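You operate a simulated robot arm through the tools that you are given. There is no shell and no other tool.

Carry out the task below with a simulated robot arm. There is one attempt and no reset: what you move stays moved.

## Task
Top up the latched bottle with 4 shots of water.
Fine: lay its foil cap in the CLEAN tray meanwhile and press it back on; swing the spout back over the drip tray.

It is judged by the outcome, as a careful person would: the job done as asked, and still so three seconds after it is handed in. It fails if anything else is knocked over, pushed out of place, dropped, spilled or broken. A push-on lid holds only when it is set on centred and level and pressed home; a screw cap is set on level and turned clockwise until tight.

## Robot
A 7-joint arm with a two-finger parallel gripper, fixed in place. Base frame: the origin is at the foot of the arm, x ahead of it, y to its left, z up; the work surface is at about z = 0.855. Readings come in m, degrees, newtons and seconds.
With the tool pointing down near the work surface it reaches from about 0.1 to 0.64 m from the base axis. Its first joint turns from -66.0 to 66.0 degrees. Payload 1.57 kg.
Tool frame: the origin (TCP) lies between the finger pads and is the grasp point; the fingertips stand 0.03 m ahead of it; z points along the fingers, y is the line along which they close. Largest opening 0.08 m; finger width 0.017, thickness 0.012; the body of the gripper, 0.04 by 0.082 m, starts 0.08 m behind the TCP.
Orientation is that of the tool frame in the base frame, as a unit quaternion [w, x, y, z]. With the fingers straight down and closing along the base's y, the tool's x points along the base's -x, its y along +y and its z along -z.

## Interface
- The arm moves only by the tool arm_command. Its arguments are lists of equal length, an entry for each row: "linear": the shift along the tool's x, y, z in m, a list of three; "rotation": the turn, a rotation vector about the tool's x, y, z in degrees, a list of three; "fingers": the opening, from 0 (shut) to 1 (fully open). In form: {"linear": [[tx, ty, tz], ...], "rotation": [[wx, wy, wz], ...], "fingers": [fingers, ...]}. A call has 1 to 20 rows; each row is the pose to reach, as a shift and turn from the pose commanded when the call began, along the tool's axes at that moment. A row lasts 0.2 s, in which the tool goes at most 0.05 m and 8.6 degrees; a call with a longer step from one row to the next is refused whole, and so is a gripper value outside its range. Where a pose cannot be reached the arm comes as near as it can. A force on the tool above 40 N (or 10 N above the force at the start of the call, whichever is more), or a blocked arm, ends the call early, and 0.2 s more pass. The fingers move at their own pace (about 0.072 m/s each) and stop on an object; they squeeze with about 33 N. The grip force told is the motor's: it shows also when the fingers shut on nothing. Time passes only in rows, and 0.2 s behind the last, so rows that repeat a pose let the fingers close. The reply holds the time, the measured pose of the TCP, the force on the tool along the base axes, the opening and the grip force, in the units named above and with some noise, with the torque about the TCP (base axes, N m) and any sound that the robot's microphone picked up.
- Cameras (640 x 400 px; columns grow to the right, rows downward): "scene" is fixed at [0.087, 0.4505, 1.4247]; the picture's right is [-0.57, -0.82, 0.00], its down [-0.42, 0.29, -0.86] and it looks along [0.71, -0.49, -0.51] (base axes); focal length 357 px, centre (320, 200). "wrist" rides on the gripper at [0.072, -0.007, -0.122] in the tool frame; the picture's right is [0.09, 1.00, 0.00], its down [-0.84, 0.08, -0.54] and it looks along [-0.54, 0.05, 0.84] (tool axes); focal length 238 px, centre (320, 200).
- grab_frame(camera): a new picture of that camera. The clock stands still meanwhile.
- pixel_to_xyz(camera, pixels): there is no depth. For up to 12 entries [column, row, z] of the newest picture of that camera ("zoom" is the newest enlarged one), the place [x, y] in the base frame at which the ray of that pixel passes the height z, good to about 0.003 m, but the place of the scene camera against the robot may be out by one fixed shift of up to 0.018 m in any direction. The clock stands still meanwhile.
- zoom(camera, box): a new picture of the part [left, top, right, bottom] of that camera's present view, enlarged. The clock stands still meanwhile.
- hand_in(): hands the job in; it is judged then, once.

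Unless the task says otherwise, let go and move clear before handing in.

The tools are called after "Emit:" by a JSON object that holds its "api" and its "payload". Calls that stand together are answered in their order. arm_command: Moves the arm, as the interface text tells. Its arguments: {"type":"object","properties":{"linear":{"type":"array","items":{"type":"array","items":{"type":"number"}}},"rotation":{"type":"array","items":{"type":"array","items":{"type":"number"}}},"fingers":{"type":"array","items":{"type":"number"}}},"required":["linear","rotation","fingers"]} The other tools are called the same way: grab_frame (camera) takes a picture; pixel_to_xyz (camera, pixels) gives the place at which the rays of pixels pass given heights; zoom (camera, box) takes an enlarged picture of a part of a camera's view; hand_in () hands the job in.

At the start:

```text
t: 0.0
position: [0.3257, 0.2093, 1.2426]
ee_rot: [0.0, 0.0, 1.0, -0.001]
force: [-0.1, -0.1, -0.3]
wrist_torque: [-0.02, -0.02, 0.0]
opening: 0.0801
grip_force: 0.1
```

scene: 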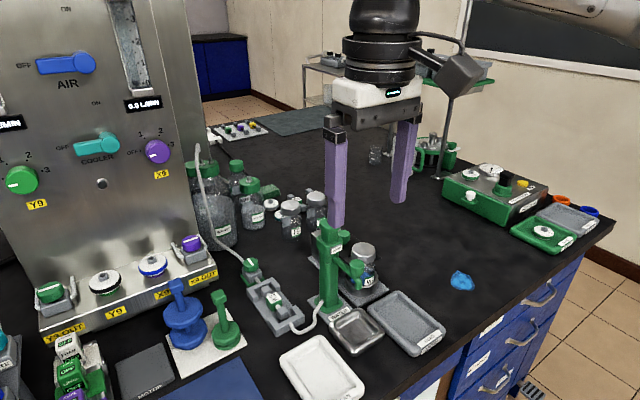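
wrist: 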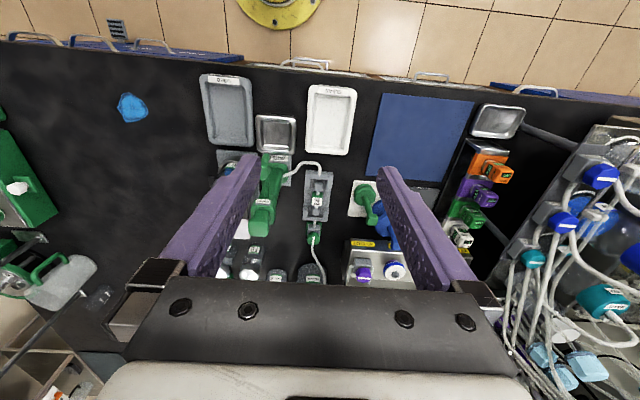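

The first pictures show a green dispenser with a spout around scene (335,265), a bottle with a silver cap near (362,260), and trays around (350,330). I'll zoom in to read the labels and see how it is built.

Emit:
{"api": "zoom", "payload": {"camera": "scene", "box": [240, 200, 460, 360]}}

Emit:
{"api": "zoom", "payload": {"camera": "wrist", "box": [180, 60, 400, 200]}}

Emit:
{"api": "zoom", "payload": {"camera": "scene", "box": [300, 210, 420, 310]}}

```text
2.50 times, centred on (350, 280) of scene
```

zoom: 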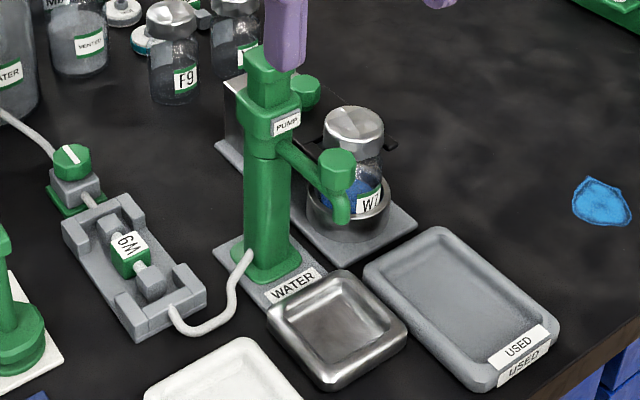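

```text
2.86 times, centred on (290, 130) of wrist
```

zoom: 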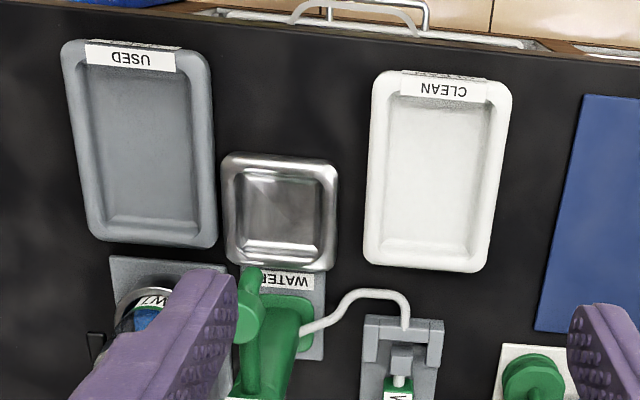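

```text
4.00 times, centred on (360, 260) of scene
```

zoom: 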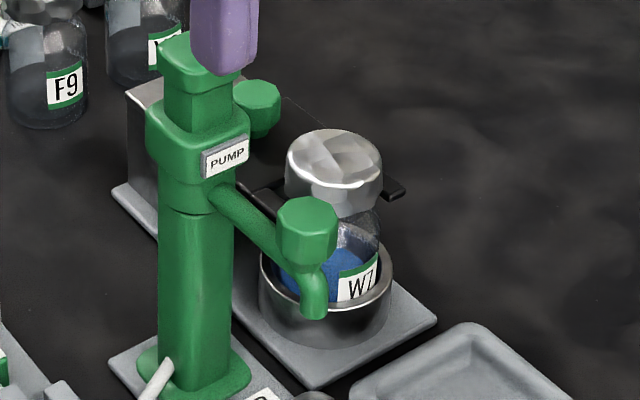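

W7 sits in a latch holder with a foil cap, the pump spout has a knob on it, and there are USED and CLEAN trays. I'll look closer at the pump, the hose valve and the surroundings before moving.

Emit:
{"api": "zoom", "payload": {"camera": "wrist", "box": [210, 140, 350, 290]}}

Emit:
{"api": "zoom", "payload": {"camera": "scene", "box": [180, 140, 320, 260]}}

Emit:
{"api": "zoom", "payload": {"camera": "scene", "box": [130, 240, 320, 360]}}

Emit:
{"api": "zoom", "payload": {"camera": "scene", "box": [0, 0, 240, 200]}}

Emit:
{"api": "zoom", "payload": {"camera": "scene", "box": [400, 100, 640, 260]}}

Emit:
{"api": "zoom", "payload": {"camera": "scene", "box": [0, 220, 240, 400]}}

```text
2.67 times, centred on (280, 215) of wrist
```

zoom: 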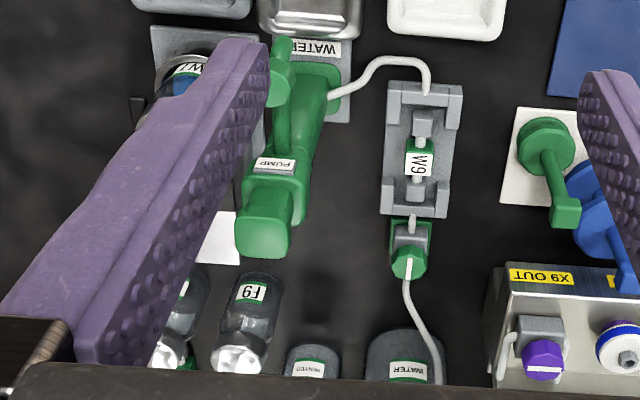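

```text
3.33 times, centred on (250, 200) of scene
```

zoom: 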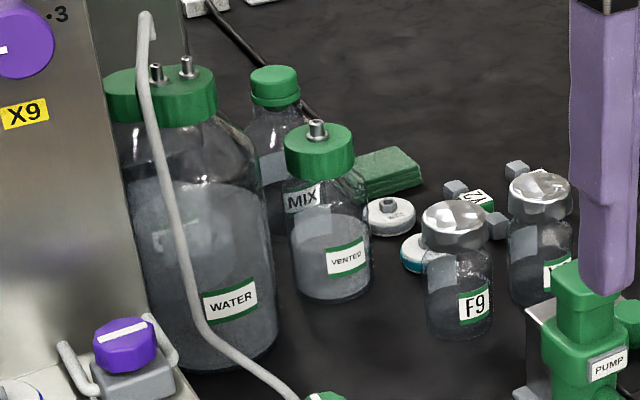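

```text
3.33 times, centred on (225, 300) of scene
```

zoom: 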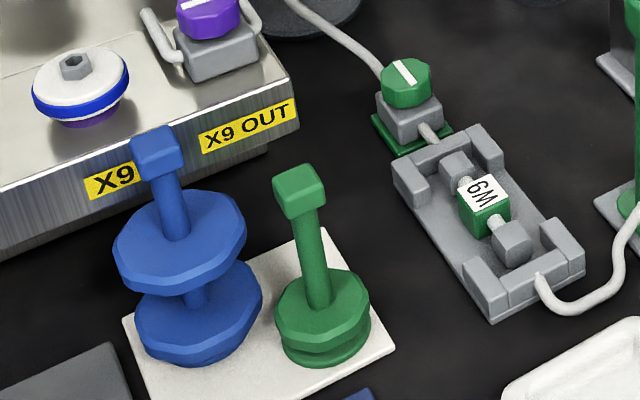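

```text
2.00 times, centred on (120, 100) of scene
```

zoom: 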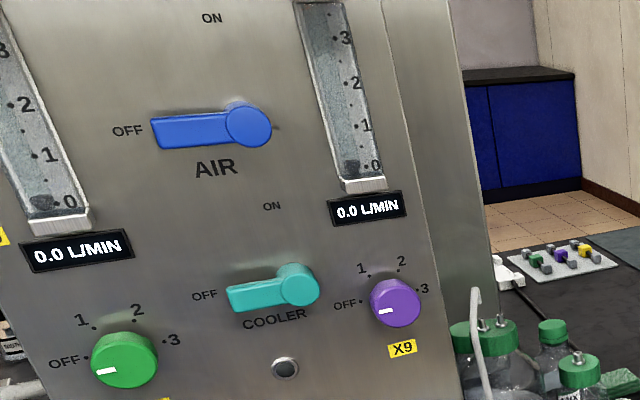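

```text
2.50 times, centred on (520, 180) of scene
```

zoom: 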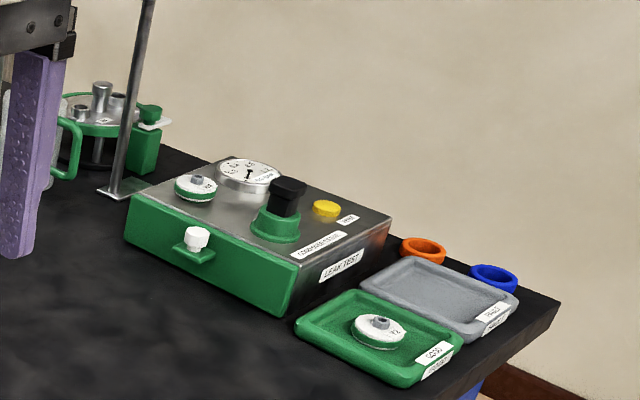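

```text
2.22 times, centred on (120, 310) of scene
```

zoom: 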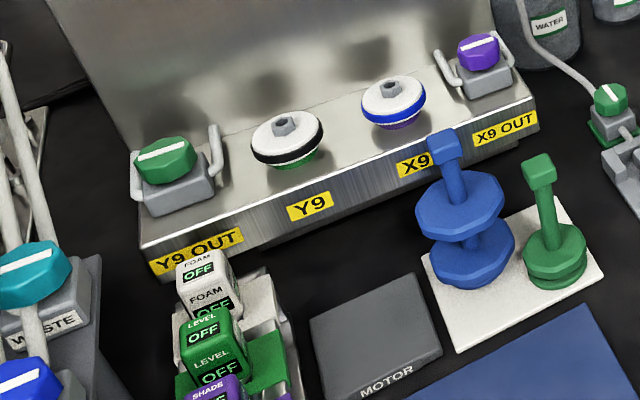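

The water valve's white mark looks in line with the hose, so it seems open. Next I'll locate the main parts roughly from the wrist picture: the trays, pump base, bottle and holder.

Emit:
{"api": "grab_frame", "payload": {"camera": "wrist"}}

Emit:
{"api": "pixel_to_xyz", "payload": {"camera": "wrist", "pixels": [[205, 75, 0.87], [252, 75, 0.87], [254, 143, 0.87], [212, 143, 0.87], [307, 86, 0.87], [356, 88, 0.87], [347, 155, 0.87], [306, 150, 0.87], [258, 115, 0.87], [296, 150, 0.87], [318, 190, 0.88], [265, 225, 1.05]]}}

Emit:
{"api": "grab_frame", "payload": {"camera": "scene"}}

Emit:
{"api": "pixel_to_xyz", "payload": {"camera": "scene", "pixels": [[360, 290, 0.86], [363, 248, 0.98], [355, 265, 0.97], [354, 285, 0.95], [337, 305, 0.86], [332, 230, 1.05], [363, 278, 0.92], [325, 365, 0.865], [356, 325, 0.865], [405, 320, 0.865], [263, 272, 0.89], [275, 300, 0.88]]}}

```text
taken
```

wrist: 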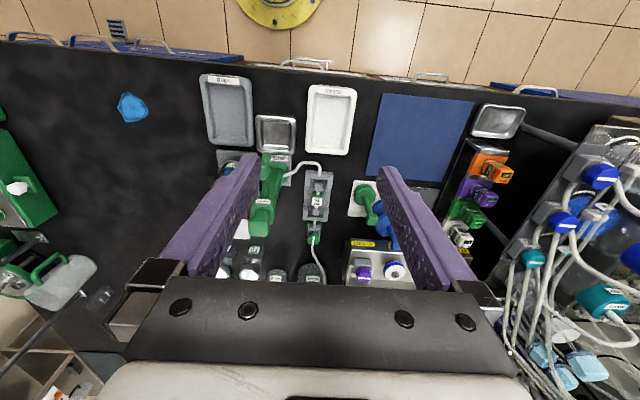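

```text
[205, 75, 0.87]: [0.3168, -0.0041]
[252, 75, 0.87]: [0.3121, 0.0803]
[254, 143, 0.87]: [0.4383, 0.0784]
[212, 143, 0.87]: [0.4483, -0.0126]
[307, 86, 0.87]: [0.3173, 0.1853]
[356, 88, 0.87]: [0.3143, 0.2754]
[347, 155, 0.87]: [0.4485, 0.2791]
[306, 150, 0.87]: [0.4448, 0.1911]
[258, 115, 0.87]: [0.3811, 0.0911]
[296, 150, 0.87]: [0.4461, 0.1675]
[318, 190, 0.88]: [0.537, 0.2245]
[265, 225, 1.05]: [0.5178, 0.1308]
```

```text
taken
```

scene: 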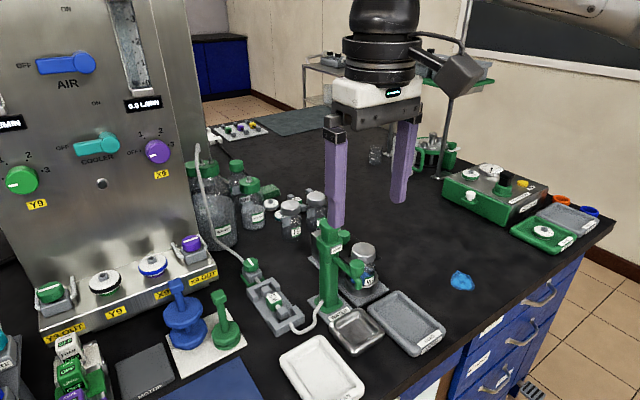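

```text
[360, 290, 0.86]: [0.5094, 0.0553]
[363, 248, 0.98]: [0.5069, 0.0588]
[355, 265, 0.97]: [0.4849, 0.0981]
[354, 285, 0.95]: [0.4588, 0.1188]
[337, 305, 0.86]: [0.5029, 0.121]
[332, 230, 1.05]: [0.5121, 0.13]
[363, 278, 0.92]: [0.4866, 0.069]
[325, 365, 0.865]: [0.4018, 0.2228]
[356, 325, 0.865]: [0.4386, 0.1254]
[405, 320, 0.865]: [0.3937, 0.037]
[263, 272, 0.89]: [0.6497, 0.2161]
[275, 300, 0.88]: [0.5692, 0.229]
```

The rough layout is CLEAN tray centre (0.38, 0.23), USED tray (0.38, 0.035), pump (0.51, 0.13) and bottle (0.507, 0.055). I'll shift the gripper to about y = 0.095, staying high, so the pump and bottle show between the fingers.

Emit:
{"api": "arm_command", "payload": {"linear": [[0.01, -0.04, 0], [0.02, -0.08, 0], [0.03, -0.115, 0], [0.03, -0.115, 0]], "rotation": [[0, 0, 0], [0, 0, 0], [0, 0, 0], [0, 0, 0]], "fingers": [1, 1, 1, 1]}}

Emit:
{"api": "grab_frame", "payload": {"camera": "wrist"}}

Emit:
{"api": "zoom", "payload": {"camera": "wrist", "box": [260, 100, 420, 200]}}

Emit:
{"api": "zoom", "payload": {"camera": "scene", "box": [290, 200, 410, 320]}}

```text
t: 1.0
position: [0.2974, 0.0936, 1.2422]
ee_rot: [0.001, 0.0, 1.0, 0.001]
force: [0.6, 0.2, -0.1]
wrist_torque: [-0.02, -0.02, -0.02]
opening: 0.0798
grip_force: 0.0
```

```text
taken
```

wrist: 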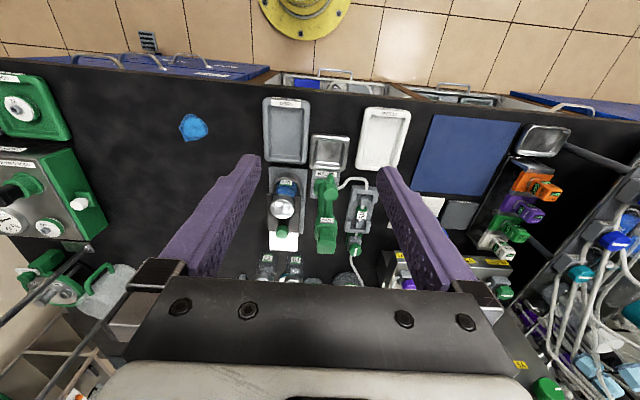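

```text
4.00 times, centred on (340, 150) of wrist
```

zoom: 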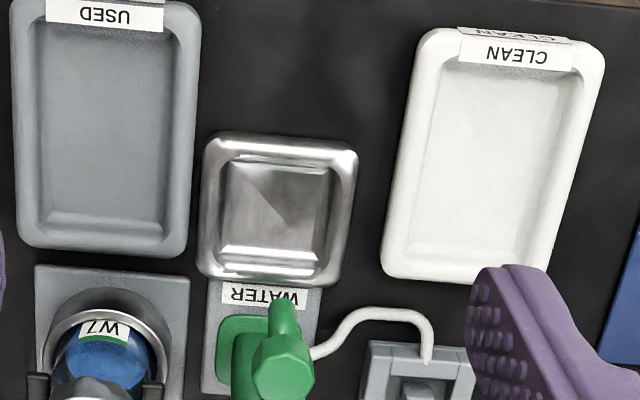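

```text
3.33 times, centred on (350, 260) of scene
```

zoom: 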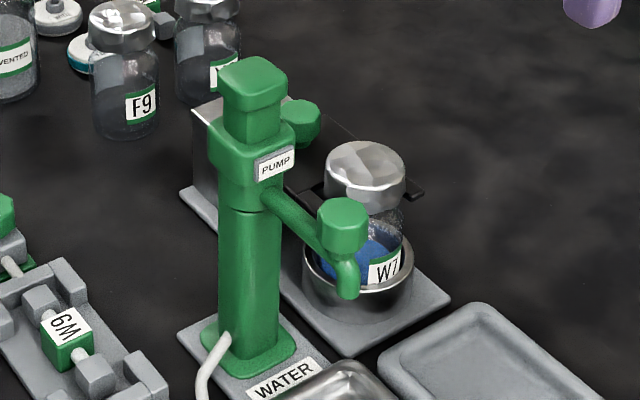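

The wrist view now shows the pump and bottle clearly between the fingers. I'll zoom in on both.

Emit:
{"api": "zoom", "payload": {"camera": "wrist", "box": [255, 150, 375, 260]}}

Emit:
{"api": "zoom", "payload": {"camera": "wrist", "box": [260, 160, 310, 260]}}

Emit:
{"api": "zoom", "payload": {"camera": "scene", "box": [340, 220, 400, 310]}}

```text
3.64 times, centred on (315, 205) of wrist
```

zoom: 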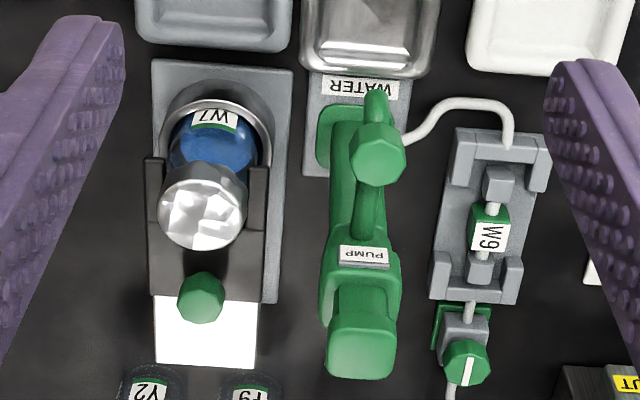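

```text
4.00 times, centred on (285, 210) of wrist
```

zoom: 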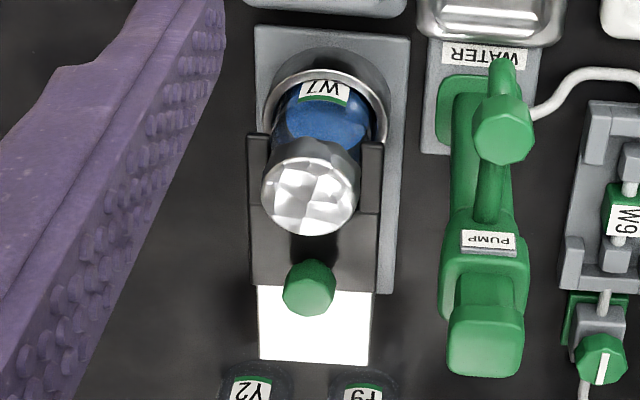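

```text
4.44 times, centred on (370, 265) of scene
```

zoom: 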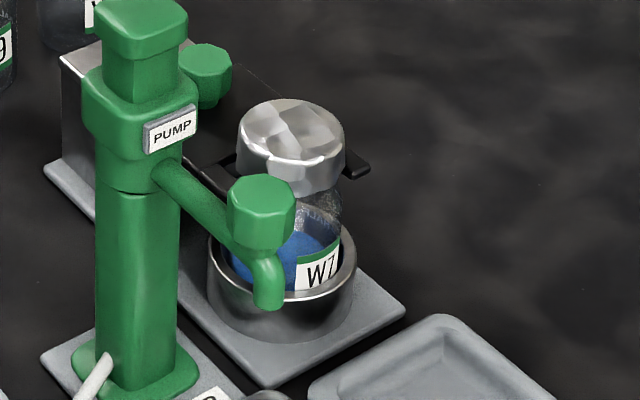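

The latch is a black fork around the bottle neck with a green knob behind it. I need heights, so I'll lower and tilt the gripper to get a more horizontal wrist view while staying clear of everything.

Emit:
{"api": "arm_command", "payload": {"linear": [[0, -0.002, 0.02], [0.01, -0.004, 0.045], [0.02, -0.006, 0.07], [0.03, -0.008, 0.095], [0.03, -0.009, 0.12], [0.03, -0.009, 0.12]], "rotation": [[0, -8, 0], [0, -16, 0], [0, -24, 0], [0, -32, 0], [0, -40, 0], [0, -40, 0]], "fingers": [1, 1, 1, 1, 1, 1]}}

Emit:
{"api": "grab_frame", "payload": {"camera": "wrist"}}

```text
t: 2.4
position: [0.2656, 0.0855, 1.1217]
ee_rot: [0.343, 0.0, 0.939, 0.0]
force: [-0.8, 0.2, 0.4]
wrist_torque: [0.03, 0.02, -0.02]
opening: 0.08
grip_force: 0.0
```

```text
taken
```

wrist: 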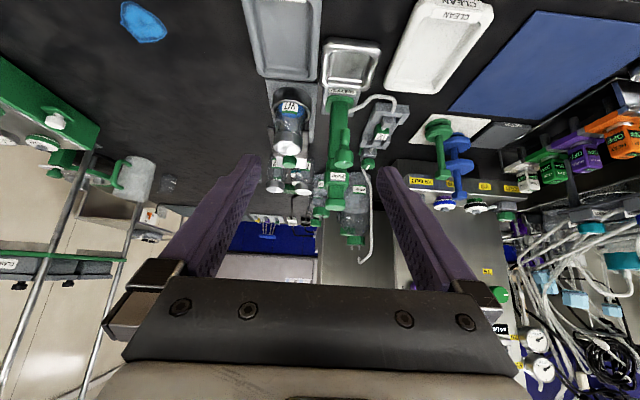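

The tilted view works, though it is upside down. I'll zoom in on the pump and bottle from this angle.

Emit:
{"api": "zoom", "payload": {"camera": "wrist", "box": [255, 75, 375, 200]}}

Emit:
{"api": "zoom", "payload": {"camera": "wrist", "box": [260, 75, 320, 165]}}

Emit:
{"api": "zoom", "payload": {"camera": "wrist", "box": [310, 80, 380, 200]}}

```text
3.20 times, centred on (315, 138) of wrist
```

zoom: 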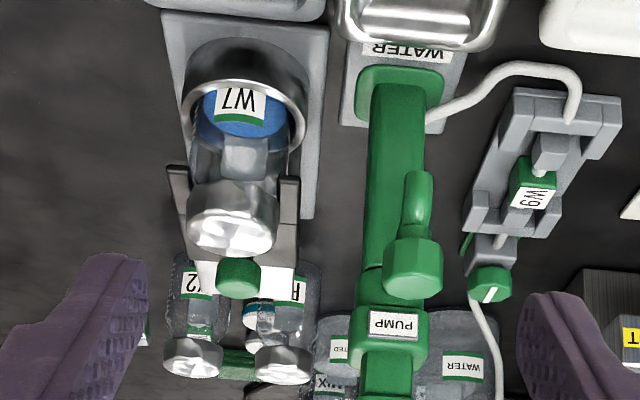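

```text
4.44 times, centred on (290, 120) of wrist
```

zoom: 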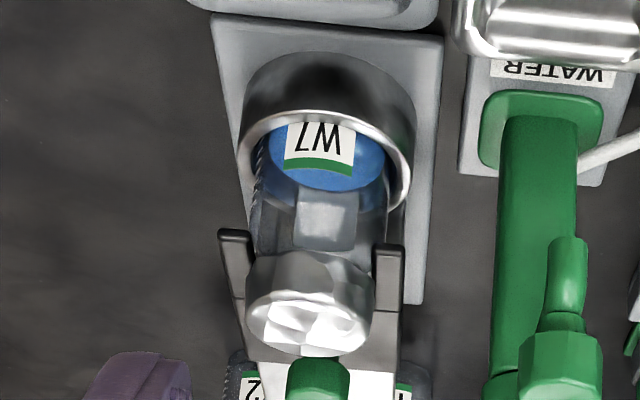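

```text
3.33 times, centred on (345, 140) of wrist
```

zoom: 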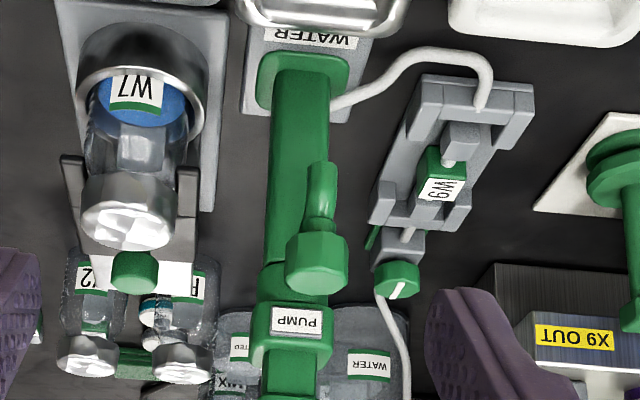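

Triangulating the two views puts the cap top near (0.504, 0.035, 0.965), the fork prong tops near z 0.93, the spout knob near (0.435, 0.125, 1.015) and the spout tip near z 0.968. I'll go back to vertical with the bottle in the middle of the wrist view to refine these.

Emit:
{"api": "arm_command", "payload": {"linear": [[-0.02, -0.01, 0.017], [-0.04, -0.02, 0.034], [-0.06, -0.03, 0.051], [-0.08, -0.04, 0.068], [-0.101, -0.05, 0.085], [-0.101, -0.05, 0.085]], "rotation": [[0, 8, 0], [0, 16, 0], [0, 24, 0], [0, 32, 0], [0, 40, 0], [0, 40, 0]], "fingers": [1, 1, 1, 1, 1, 1]}}

Emit:
{"api": "grab_frame", "payload": {"camera": "wrist"}}

Emit:
{"api": "zoom", "payload": {"camera": "wrist", "box": [265, 120, 425, 280]}}

Emit:
{"api": "zoom", "payload": {"camera": "scene", "box": [290, 190, 430, 330]}}

```text
t: 3.8
position: [0.3976, 0.0345, 1.1225]
ee_rot: [-0.001, 0.0, 1.0, 0.0]
force: [0.2, 0.0, -0.9]
wrist_torque: [0.01, -0.05, -0.01]
opening: 0.08
grip_force: 0.1
```

```text
taken
```

wrist: 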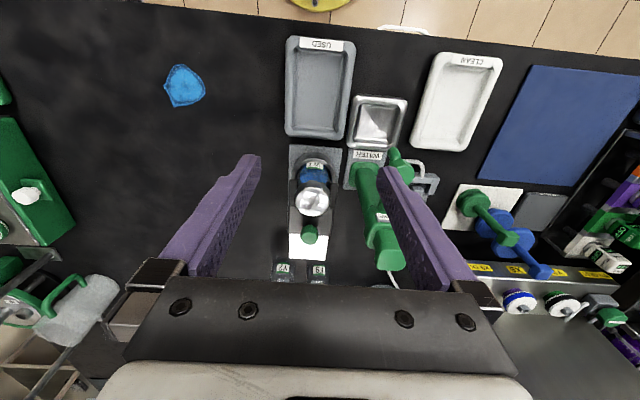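

```text
2.50 times, centred on (345, 200) of wrist
```

zoom: 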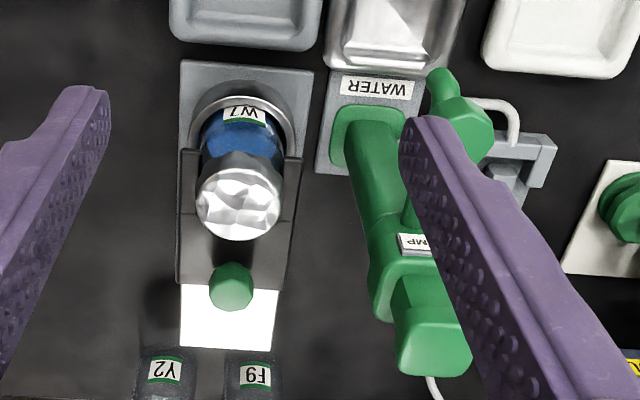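

```text
2.86 times, centred on (360, 260) of scene
```

zoom: 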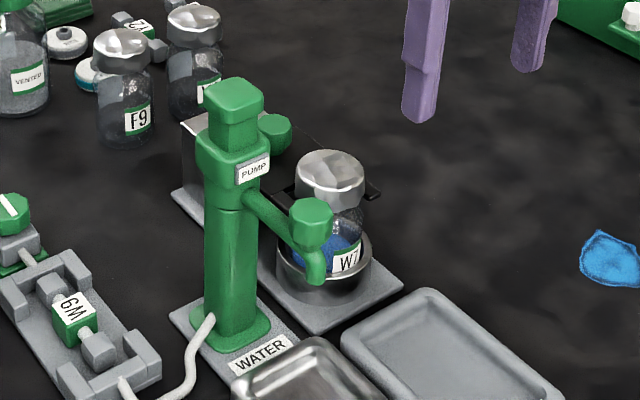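

I'll get exact rays for the cap, fork prongs, latch knob and pump from this view at a couple of heights each.

Emit:
{"api": "zoom", "payload": {"camera": "wrist", "box": [285, 140, 345, 240]}}

Emit:
{"api": "pixel_to_xyz", "payload": {"camera": "wrist", "pixels": [[312.2, 202, 0.965], [312.2, 202, 0.955], [312.2, 202, 0.975], [289.5, 180, 0.93], [333, 182, 0.93], [309.5, 232, 0.949], [391, 242, 1.06], [391, 242, 1.08], [317, 160, 0.9]]}}

```text
4.00 times, centred on (315, 190) of wrist
```

zoom: 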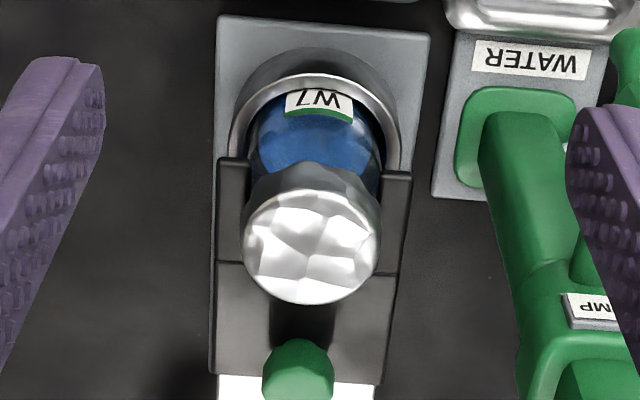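

```text
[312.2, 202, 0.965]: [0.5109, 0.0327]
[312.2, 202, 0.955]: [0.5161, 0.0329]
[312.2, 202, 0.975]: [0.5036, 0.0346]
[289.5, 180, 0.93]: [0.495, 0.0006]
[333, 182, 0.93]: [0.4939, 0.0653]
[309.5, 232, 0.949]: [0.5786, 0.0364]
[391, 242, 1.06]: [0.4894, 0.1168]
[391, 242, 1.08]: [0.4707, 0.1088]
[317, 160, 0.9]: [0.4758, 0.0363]
```

The plunger top works out near (0.508, 0.122, 1.062) and the cap centre near (0.507, 0.034) with a diameter of about 0.048. I'll move above the cap at a safe height and check the alignment.

Emit:
{"api": "arm_command", "payload": {"linear": [[-0.04, 0, 0], [-0.08, 0, 0], [-0.109, 0, 0.02], [-0.109, 0, 0.05], [-0.109, 0, 0.05]], "rotation": [[0, 0, 0], [0, 0, 0], [0, 0, 0], [0, 0, 0], [0, 0, 0]], "fingers": [0.9, 0.9, 0.9, 0.9, 0.9]}}

Emit:
{"api": "grab_frame", "payload": {"camera": "wrist"}}

Emit:
{"api": "zoom", "payload": {"camera": "wrist", "box": [250, 110, 410, 210]}}

Emit:
{"api": "zoom", "payload": {"camera": "scene", "box": [290, 190, 430, 330]}}

```text
t: 5.0
position: [0.5077, 0.036, 1.0719]
ee_rot: [0.001, -0.001, 1.0, 0.0]
force: [-0.3, -0.2, 0.3]
wrist_torque: [0.03, 0.01, 0.0]
opening: 0.072
grip_force: 0.1
```

```text
taken
```

wrist: 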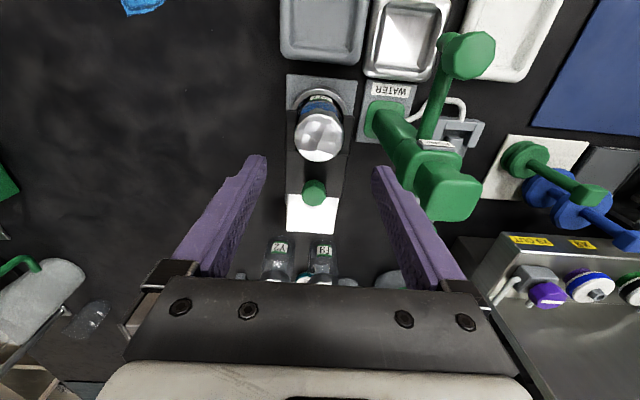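

```text
4.00 times, centred on (330, 160) of wrist
```

zoom: 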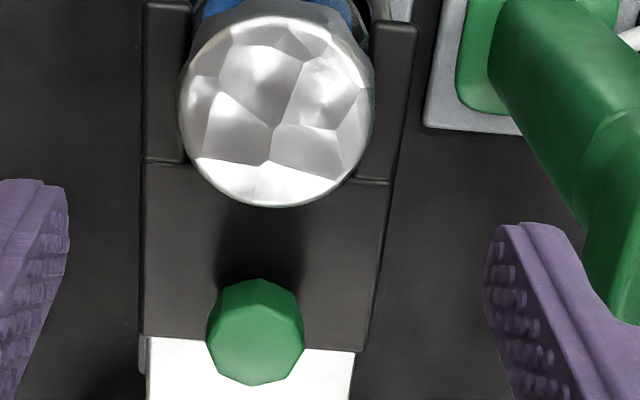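

```text
2.86 times, centred on (360, 260) of scene
```

zoom: 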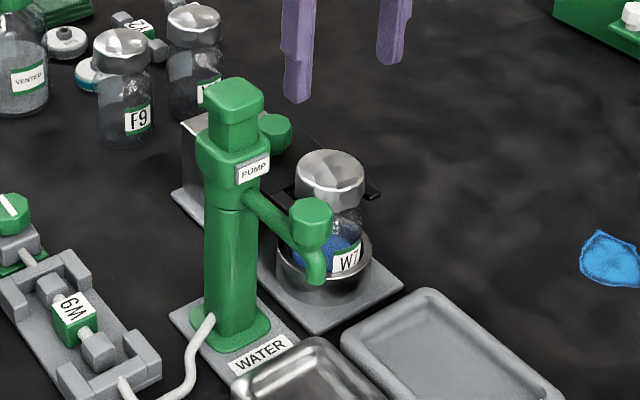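

The cap sits at wrist pixel (319, 138). I'll get its position from this closer view.

Emit:
{"api": "pixel_to_xyz", "payload": {"camera": "wrist", "pixels": [[319.25, 137.75, 0.965], [319.25, 137.75, 0.965], [319.25, 137.75, 0.96], [319.25, 137.75, 0.97], [294, 113.5, 0.93], [345, 115.5, 0.93], [314, 192, 0.95], [448, 195, 1.062], [468, 55, 1.015], [295, 162, 0.93], [340, 162, 0.93]]}}

```text
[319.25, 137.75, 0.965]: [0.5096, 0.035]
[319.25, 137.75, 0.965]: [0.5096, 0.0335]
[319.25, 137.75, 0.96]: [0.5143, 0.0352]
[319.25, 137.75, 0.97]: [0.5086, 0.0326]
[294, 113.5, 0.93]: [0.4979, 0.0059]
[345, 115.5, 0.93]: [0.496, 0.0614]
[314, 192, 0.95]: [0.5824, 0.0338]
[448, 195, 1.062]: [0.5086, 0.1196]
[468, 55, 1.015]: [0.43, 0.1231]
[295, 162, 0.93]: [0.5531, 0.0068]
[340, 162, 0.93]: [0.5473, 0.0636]
```

The cap centre is (0.5095, 0.034). I'll lower the fingertips to about z 0.949 around the cap, above the fork prongs at 0.93, and then close.

Emit:
{"api": "arm_command", "payload": {"linear": [[-0.0015, -0.002, 0.03], [-0.0015, -0.002, 0.06], [-0.0015, -0.002, 0.08], [-0.0015, -0.002, 0.093], [-0.0015, -0.002, 0.093]], "rotation": [[0, 0, 0], [0, 0, 0], [0, 0, 0], [0, 0, 0], [0, 0, 0]], "fingers": [0.9, 0.9, 0.9, 0.9, 0.9]}}

Emit:
{"api": "grab_frame", "payload": {"camera": "wrist"}}

Emit:
{"api": "zoom", "payload": {"camera": "scene", "box": [310, 190, 410, 310]}}

```text
t: 6.2
position: [0.5082, 0.0334, 0.9781]
ee_rot: [0.0, 0.0, 1.0, 0.0]
force: [0.1, 0.4, 0.2]
wrist_torque: [0.03, 0.03, 0.0]
opening: 0.0716
grip_force: 0.0
```

```text
taken
```

wrist: 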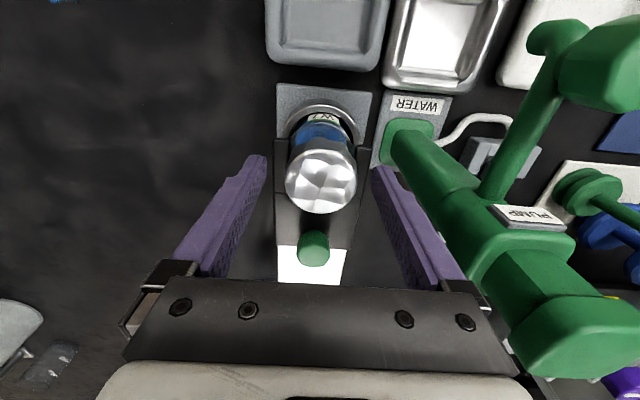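

```text
3.33 times, centred on (360, 250) of scene
```

zoom: 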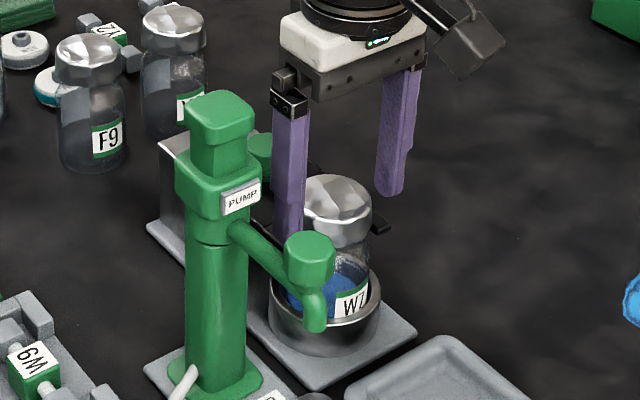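

The cap is centred between the fingers at wrist (321, 182), which matches the expected grasp point. I'll close on it.

Emit:
{"api": "arm_command", "payload": {"linear": [[0, 0, 0], [0, 0, 0], [0, 0, 0], [0, 0, 0]], "rotation": [[0, 0, 0], [0, 0, 0], [0, 0, 0], [0, 0, 0]], "fingers": [0.7, 0.5, 0.45, 0.45]}}

Emit:
{"api": "zoom", "payload": {"camera": "wrist", "box": [240, 90, 400, 260]}}

```text
t: 7.2
position: [0.5089, 0.0321, 0.9788]
ee_rot: [0.0, 0.0, 1.0, 0.001]
force: [0.1, 0.0, -0.1]
wrist_torque: [0.07, -0.02, 0.01]
opening: 0.0505
grip_force: 32.8
```

```text
2.35 times, centred on (320, 175) of wrist
```

zoom: 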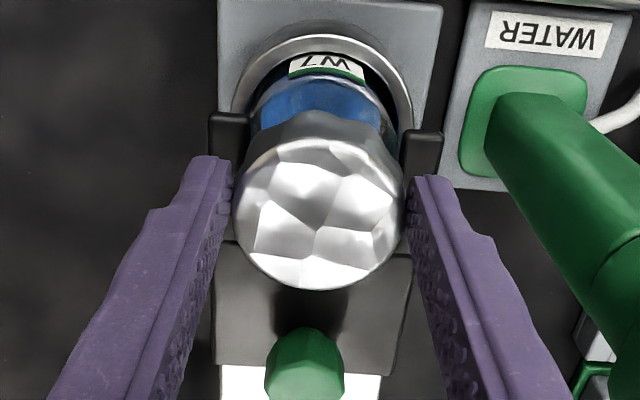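

The grip holds at an opening of 0.0505 and 32.8 N. I'll pull straight up slowly and watch the force.

Emit:
{"api": "arm_command", "payload": {"linear": [[0, 0, -0.004], [0, 0, -0.01], [0, 0, -0.018], [0, 0, -0.03], [0, 0, -0.03]], "rotation": [[0, 0, 0], [0, 0, 0], [0, 0, 0], [0, 0, 0], [0, 0, 0]], "fingers": [0.45, 0.45, 0.45, 0.45, 0.45]}}

Emit:
{"api": "zoom", "payload": {"camera": "wrist", "box": [240, 90, 400, 260]}}

Emit:
{"api": "zoom", "payload": {"camera": "scene", "box": [310, 190, 410, 310]}}

```text
t: 8.4
position: [0.5091, 0.0327, 1.0098]
ee_rot: [0.0, 0.0, 1.0, -0.001]
force: [0.2, -0.8, -0.4]
wrist_torque: [0.0, 0.01, 0.01]
opening: 0.0361
grip_force: 0.0
heard: snap
```

```text
2.35 times, centred on (320, 175) of wrist
```

zoom: 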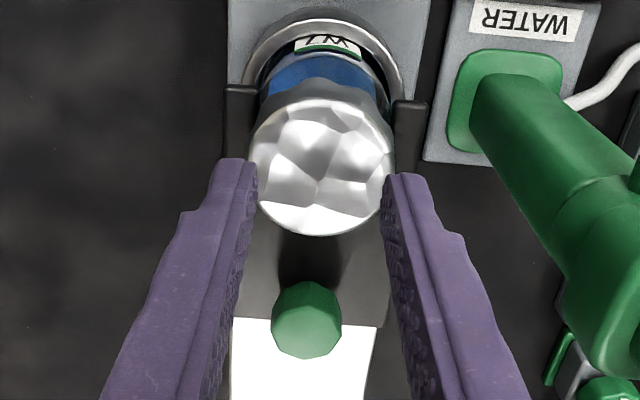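

```text
3.33 times, centred on (360, 250) of scene
```

zoom: 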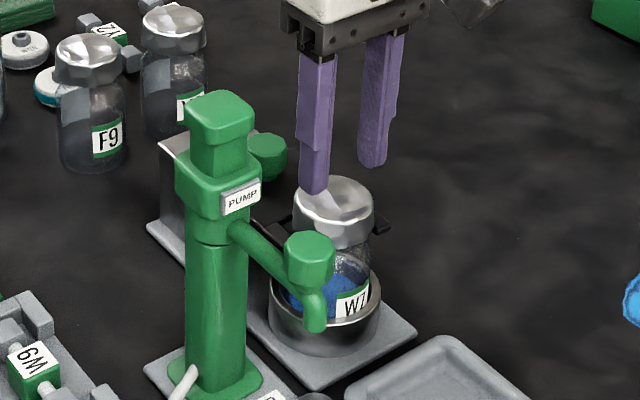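

The fingers slipped off with a "snap", and the opening is now 0.036 with no grip force. I'll inspect the cap before trying again.

Emit:
{"api": "arm_command", "payload": {"linear": [[0, 0, -0.02], [0, 0, -0.05], [0, 0, -0.06]], "rotation": [[0, 0, 0], [0, 0, 0], [0, 0, 0]], "fingers": [0.5, 0.7, 0.9]}}

Emit:
{"api": "grab_frame", "payload": {"camera": "wrist"}}

Emit:
{"api": "zoom", "payload": {"camera": "wrist", "box": [260, 80, 380, 180]}}

Emit:
{"api": "zoom", "payload": {"camera": "scene", "box": [330, 225, 400, 310]}}

```text
t: 9.2
position: [0.5077, 0.034, 1.0691]
ee_rot: [0.001, 0.0, 1.0, 0.0]
force: [0.0, 0.1, 0.2]
wrist_torque: [0.03, 0.01, -0.01]
opening: 0.0719
grip_force: 0.1
```

```text
taken
```

wrist: 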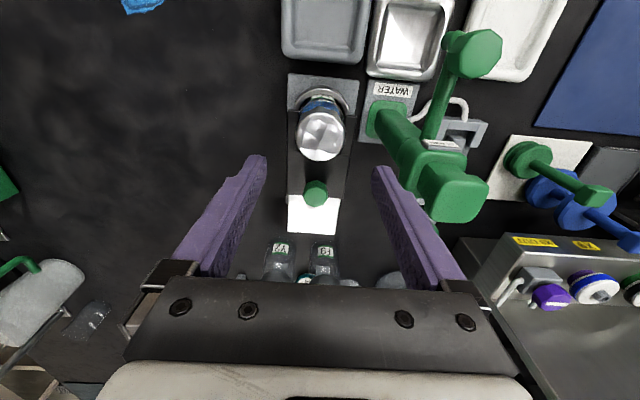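

```text
4.00 times, centred on (320, 130) of wrist
```

zoom: 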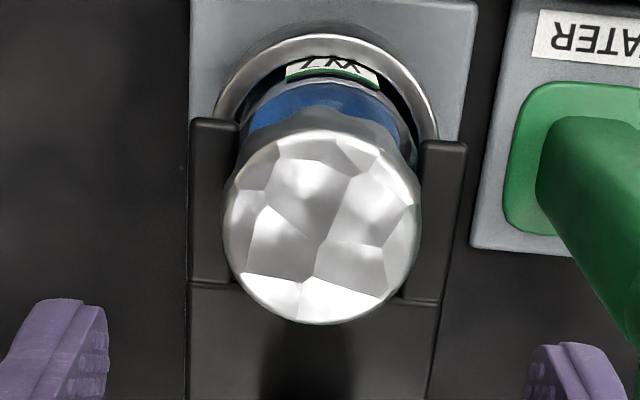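

```text
4.71 times, centred on (365, 268) of scene
```

zoom: 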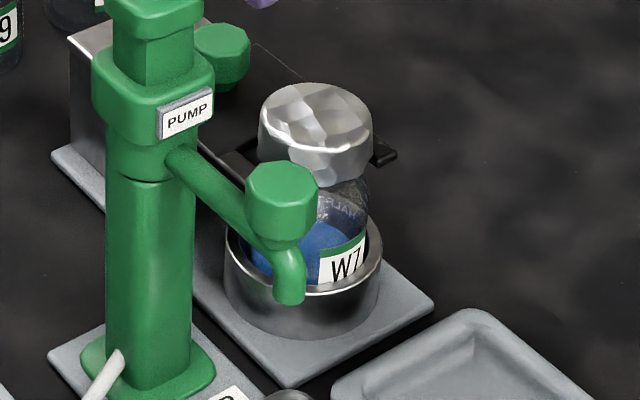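

The cap looks seated and unmoved. I'll repeat the same scene zoom as at the start to compare precisely.

Emit:
{"api": "zoom", "payload": {"camera": "scene", "box": [340, 220, 400, 310]}}

```text
4.44 times, centred on (370, 265) of scene
```

zoom: 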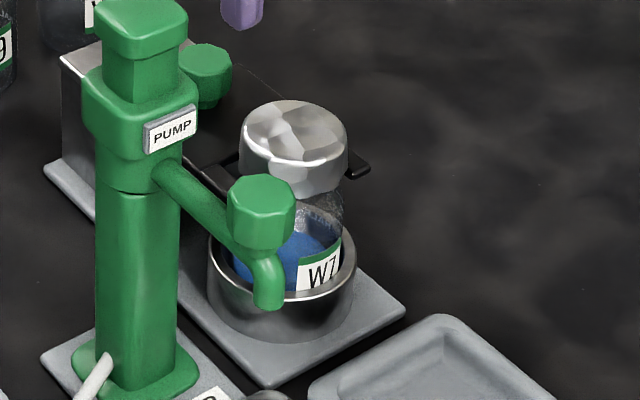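

Compared with the first picture, the cap has shifted by only a millimetre or two and may be loosened. I'll grip again about 9 mm deeper, with tips near 0.939 and still above the prongs at about 0.925.

Emit:
{"api": "arm_command", "payload": {"linear": [[0, -0.001, 0.035], [0, -0.001, 0.07], [0, -0.001, 0.09], [0, -0.001, 0.1], [0, -0.001, 0.1]], "rotation": [[0, 0, 0], [0, 0, 0], [0, 0, 0], [0, 0, 0], [0, 0, 0]], "fingers": [0.9, 0.9, 0.9, 0.9, 0.9]}}

Emit:
{"api": "zoom", "payload": {"camera": "wrist", "box": [240, 90, 400, 260]}}

Emit:
{"api": "zoom", "payload": {"camera": "scene", "box": [330, 225, 400, 310]}}

```text
t: 10.4
position: [0.5101, 0.0326, 0.9683]
ee_rot: [0.0, -0.001, 1.0, 0.0]
force: [-0.5, 0.0, -0.2]
wrist_torque: [0.01, -0.04, -0.01]
opening: 0.0718
grip_force: 0.0
```

```text
2.35 times, centred on (320, 175) of wrist
```

zoom: 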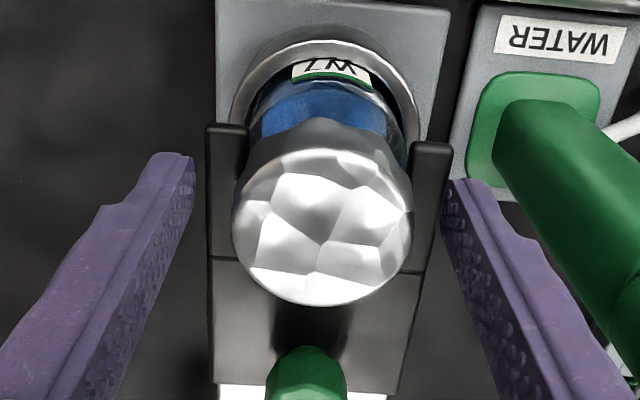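

```text
4.71 times, centred on (365, 268) of scene
```

zoom: 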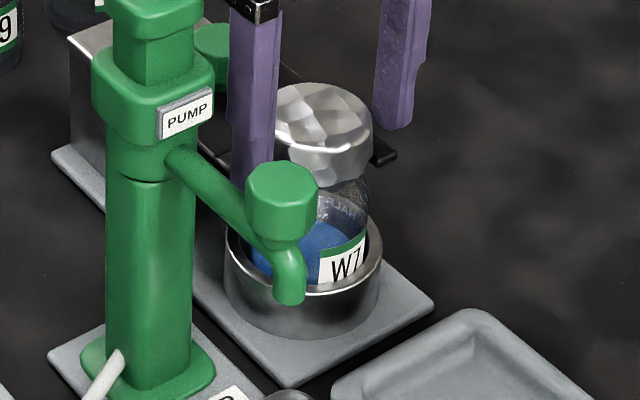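

The cap is still centred between the fingers and the tips hang just below the skirt. I'll close again and lift very slowly.

Emit:
{"api": "arm_command", "payload": {"linear": [[0, 0, 0], [0, 0, 0], [0, 0, 0], [0, 0, 0], [0, 0, 0]], "rotation": [[0, 0, 0], [0, 0, 0], [0, 0, 0], [0, 0, 0], [0, 0, 0]], "fingers": [0.7, 0.5, 0.3, 0.3, 0.3]}}

Emit:
{"api": "zoom", "payload": {"camera": "wrist", "box": [240, 90, 400, 260]}}

```text
t: 11.6
position: [0.5082, 0.0327, 0.9686]
ee_rot: [0.0, -0.001, 1.0, 0.0]
force: [0.2, -0.1, 0.1]
wrist_torque: [0.0, 0.0, -0.03]
opening: 0.0505
grip_force: 32.8
```

```text
2.35 times, centred on (320, 175) of wrist
```

zoom: 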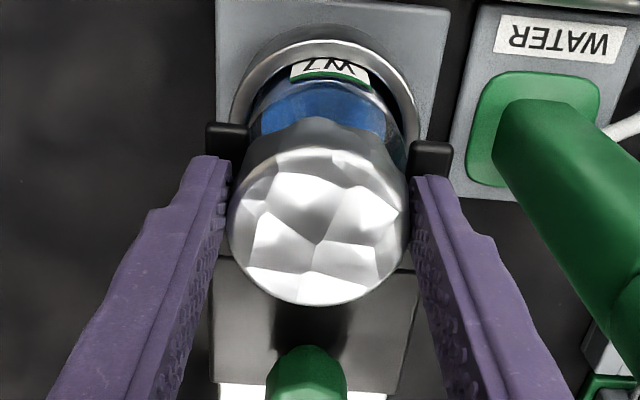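

The opening is again 0.0505 at 32.8 N. I'll lift 6 mm in small steps and read the force.

Emit:
{"api": "arm_command", "payload": {"linear": [[0, 0, -0.0015], [0, 0, -0.003], [0, 0, -0.0045], [0, 0, -0.006]], "rotation": [[0, 0, 0], [0, 0, 0], [0, 0, 0], [0, 0, 0]], "fingers": [0.3, 0.3, 0.3, 0.3]}}

Emit:
{"api": "zoom", "payload": {"camera": "scene", "box": [340, 220, 400, 310]}}

Emit:
{"api": "zoom", "payload": {"camera": "wrist", "box": [240, 90, 400, 260]}}

```text
t: 12.6
position: [0.5093, 0.032, 0.9749]
ee_rot: [-0.001, -0.001, 1.0, -0.001]
force: [0.7, -0.3, -0.2]
wrist_torque: [0.01, 0.01, -0.04]
opening: 0.0504
grip_force: 33.6
```

```text
4.44 times, centred on (370, 265) of scene
```

zoom: 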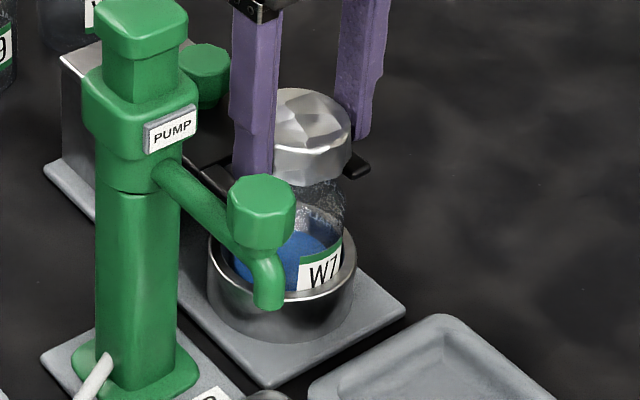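

```text
2.35 times, centred on (320, 175) of wrist
```

zoom: 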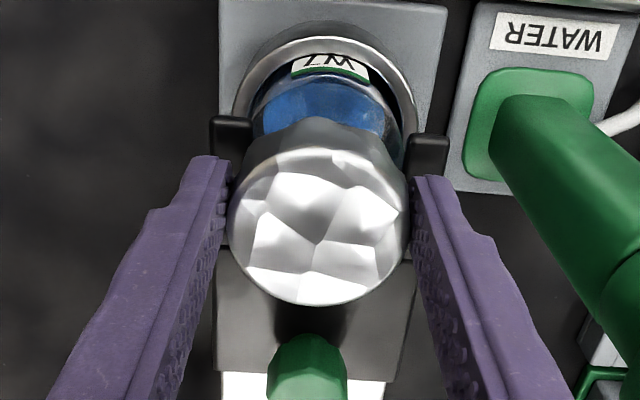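

The cap came up cleanly with the gripper; its lower edge rose to about row 187 in the scene zoom and the force is near zero. I'll lift it clear of everything, go back in x, and then over to the CLEAN tray.

Emit:
{"api": "arm_command", "payload": {"linear": [[0, 0, -0.01], [0, 0, -0.03], [0, 0, -0.06], [0, 0, -0.09], [0, 0, -0.125], [0.02, 0, -0.135], [0.06, 0, -0.135], [0.1, 0, -0.135], [0.13, 0, -0.135], [0.13, 0, -0.135]], "rotation": [[0, 0, 0], [0, 0, 0], [0, 0, 0], [0, 0, 0], [0, 0, 0], [0, 0, 0], [0, 0, 0], [0, 0, 0], [0, 0, 0], [0, 0, 0]], "fingers": [0.3, 0.3, 0.3, 0.3, 0.3, 0.3, 0.3, 0.3, 0.3, 0.3]}}

Emit:
{"api": "grab_frame", "payload": {"camera": "wrist"}}

Emit:
{"api": "zoom", "payload": {"camera": "wrist", "box": [270, 130, 390, 220]}}

Emit:
{"api": "zoom", "payload": {"camera": "scene", "box": [300, 180, 460, 310]}}

```text
t: 14.8
position: [0.3787, 0.0307, 1.1102]
ee_rot: [0.0, -0.001, 1.0, 0.001]
force: [0.3, 0.3, -0.4]
wrist_torque: [-0.04, 0.01, -0.04]
opening: 0.0506
grip_force: 33.1
```

```text
taken
```

wrist: 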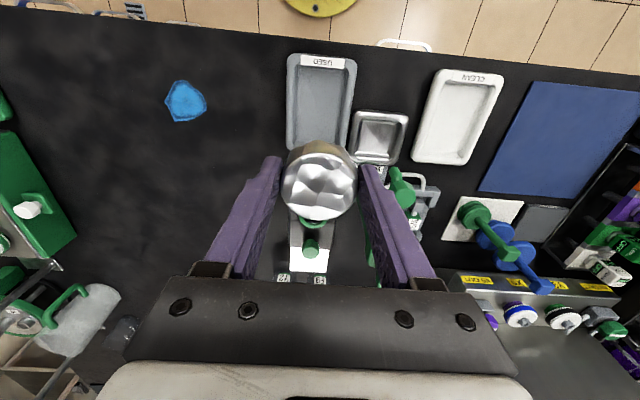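

```text
4.44 times, centred on (330, 175) of wrist
```

zoom: 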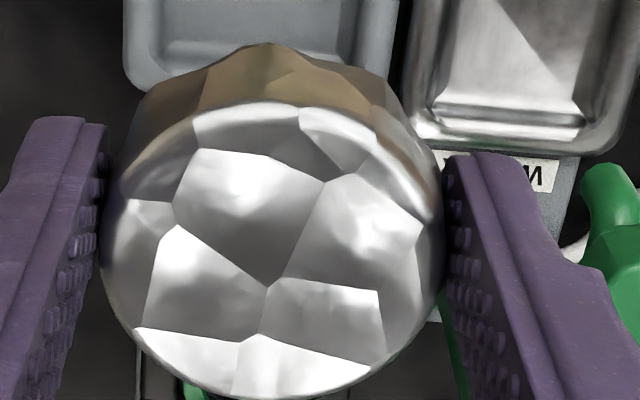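

```text
3.08 times, centred on (380, 245) of scene
```

zoom: 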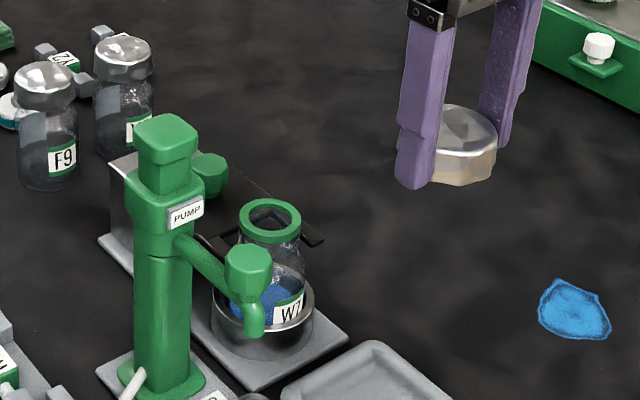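

The cap is off and held level, and the bottle shows its open green rim. I'll move over the CLEAN tray at this height and look at it from there.

Emit:
{"api": "arm_command", "payload": {"linear": [[0, 0.04, 0], [0, 0.08, 0], [0, 0.12, 0], [0, 0.16, 0], [0, 0.2, 0], [0, 0.2, 0]], "rotation": [[0, 0, 0], [0, 0, 0], [0, 0, 0], [0, 0, 0], [0, 0, 0], [0, 0, 0]], "fingers": [0.3, 0.3, 0.3, 0.3, 0.3, 0.3]}}

Emit:
{"api": "grab_frame", "payload": {"camera": "wrist"}}

Emit:
{"api": "zoom", "payload": {"camera": "wrist", "box": [250, 40, 390, 150]}}

Emit:
{"api": "zoom", "payload": {"camera": "scene", "box": [260, 230, 400, 400]}}

```text
t: 16.2
position: [0.3792, 0.2326, 1.109]
ee_rot: [0.0, 0.0, 1.0, 0.0]
force: [0.5, -0.2, -0.4]
wrist_torque: [-0.02, 0.0, -0.02]
opening: 0.0504
grip_force: 32.6
```

```text
taken
```

wrist: 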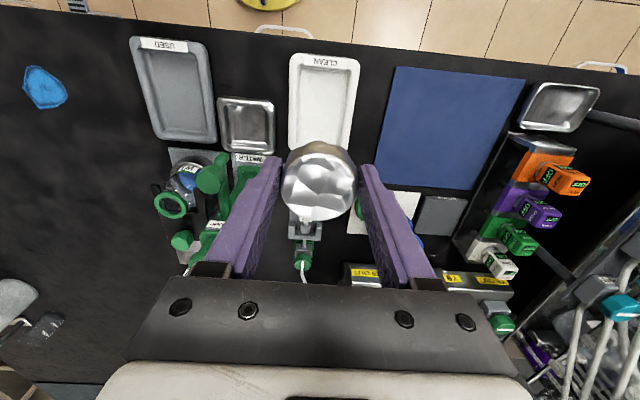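

```text
3.64 times, centred on (320, 95) of wrist
```

zoom: 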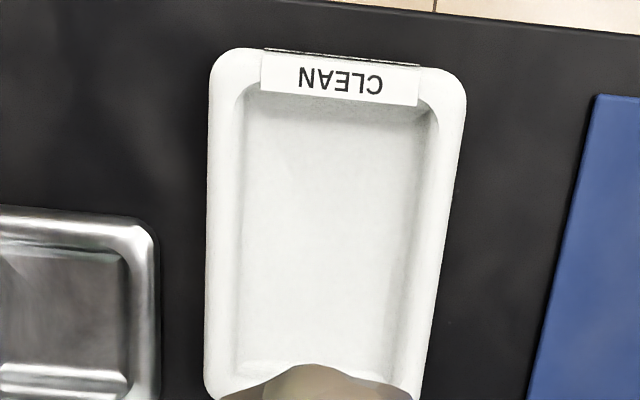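

```text
2.35 times, centred on (330, 315) of scene
```

zoom: 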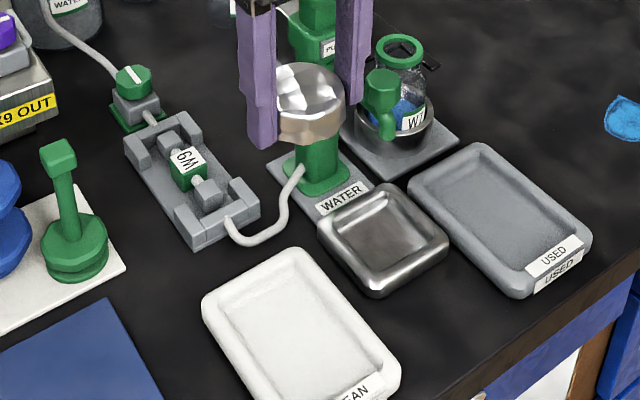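

The CLEAN tray lies ahead of the cap in the wrist zoom. I'll convert its outer rim and inner floor edges to positions.

Emit:
{"api": "pixel_to_xyz", "payload": {"camera": "wrist", "pixels": [[289, 103.2, 0.872], [354.3, 103.2, 0.872], [298, 103.2, 0.86], [346.1, 103.2, 0.86], [322.7, 69.7, 0.86], [322.7, 53.8, 0.872], [320, 140.3, 0.86], [317.3, 147.7, 0.872], [299, 80, 0.86], [350, 80, 0.86], [297, 130, 0.86], [341, 130, 0.86]]}}

```text
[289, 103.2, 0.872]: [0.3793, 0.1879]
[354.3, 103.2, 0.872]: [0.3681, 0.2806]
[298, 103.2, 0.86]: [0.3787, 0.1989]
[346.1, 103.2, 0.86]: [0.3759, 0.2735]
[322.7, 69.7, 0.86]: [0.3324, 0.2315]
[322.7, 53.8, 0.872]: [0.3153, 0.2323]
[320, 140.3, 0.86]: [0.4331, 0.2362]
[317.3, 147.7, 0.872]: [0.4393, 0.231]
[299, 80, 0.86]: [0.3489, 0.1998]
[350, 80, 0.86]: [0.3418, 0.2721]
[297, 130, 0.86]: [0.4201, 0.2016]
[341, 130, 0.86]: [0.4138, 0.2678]
```

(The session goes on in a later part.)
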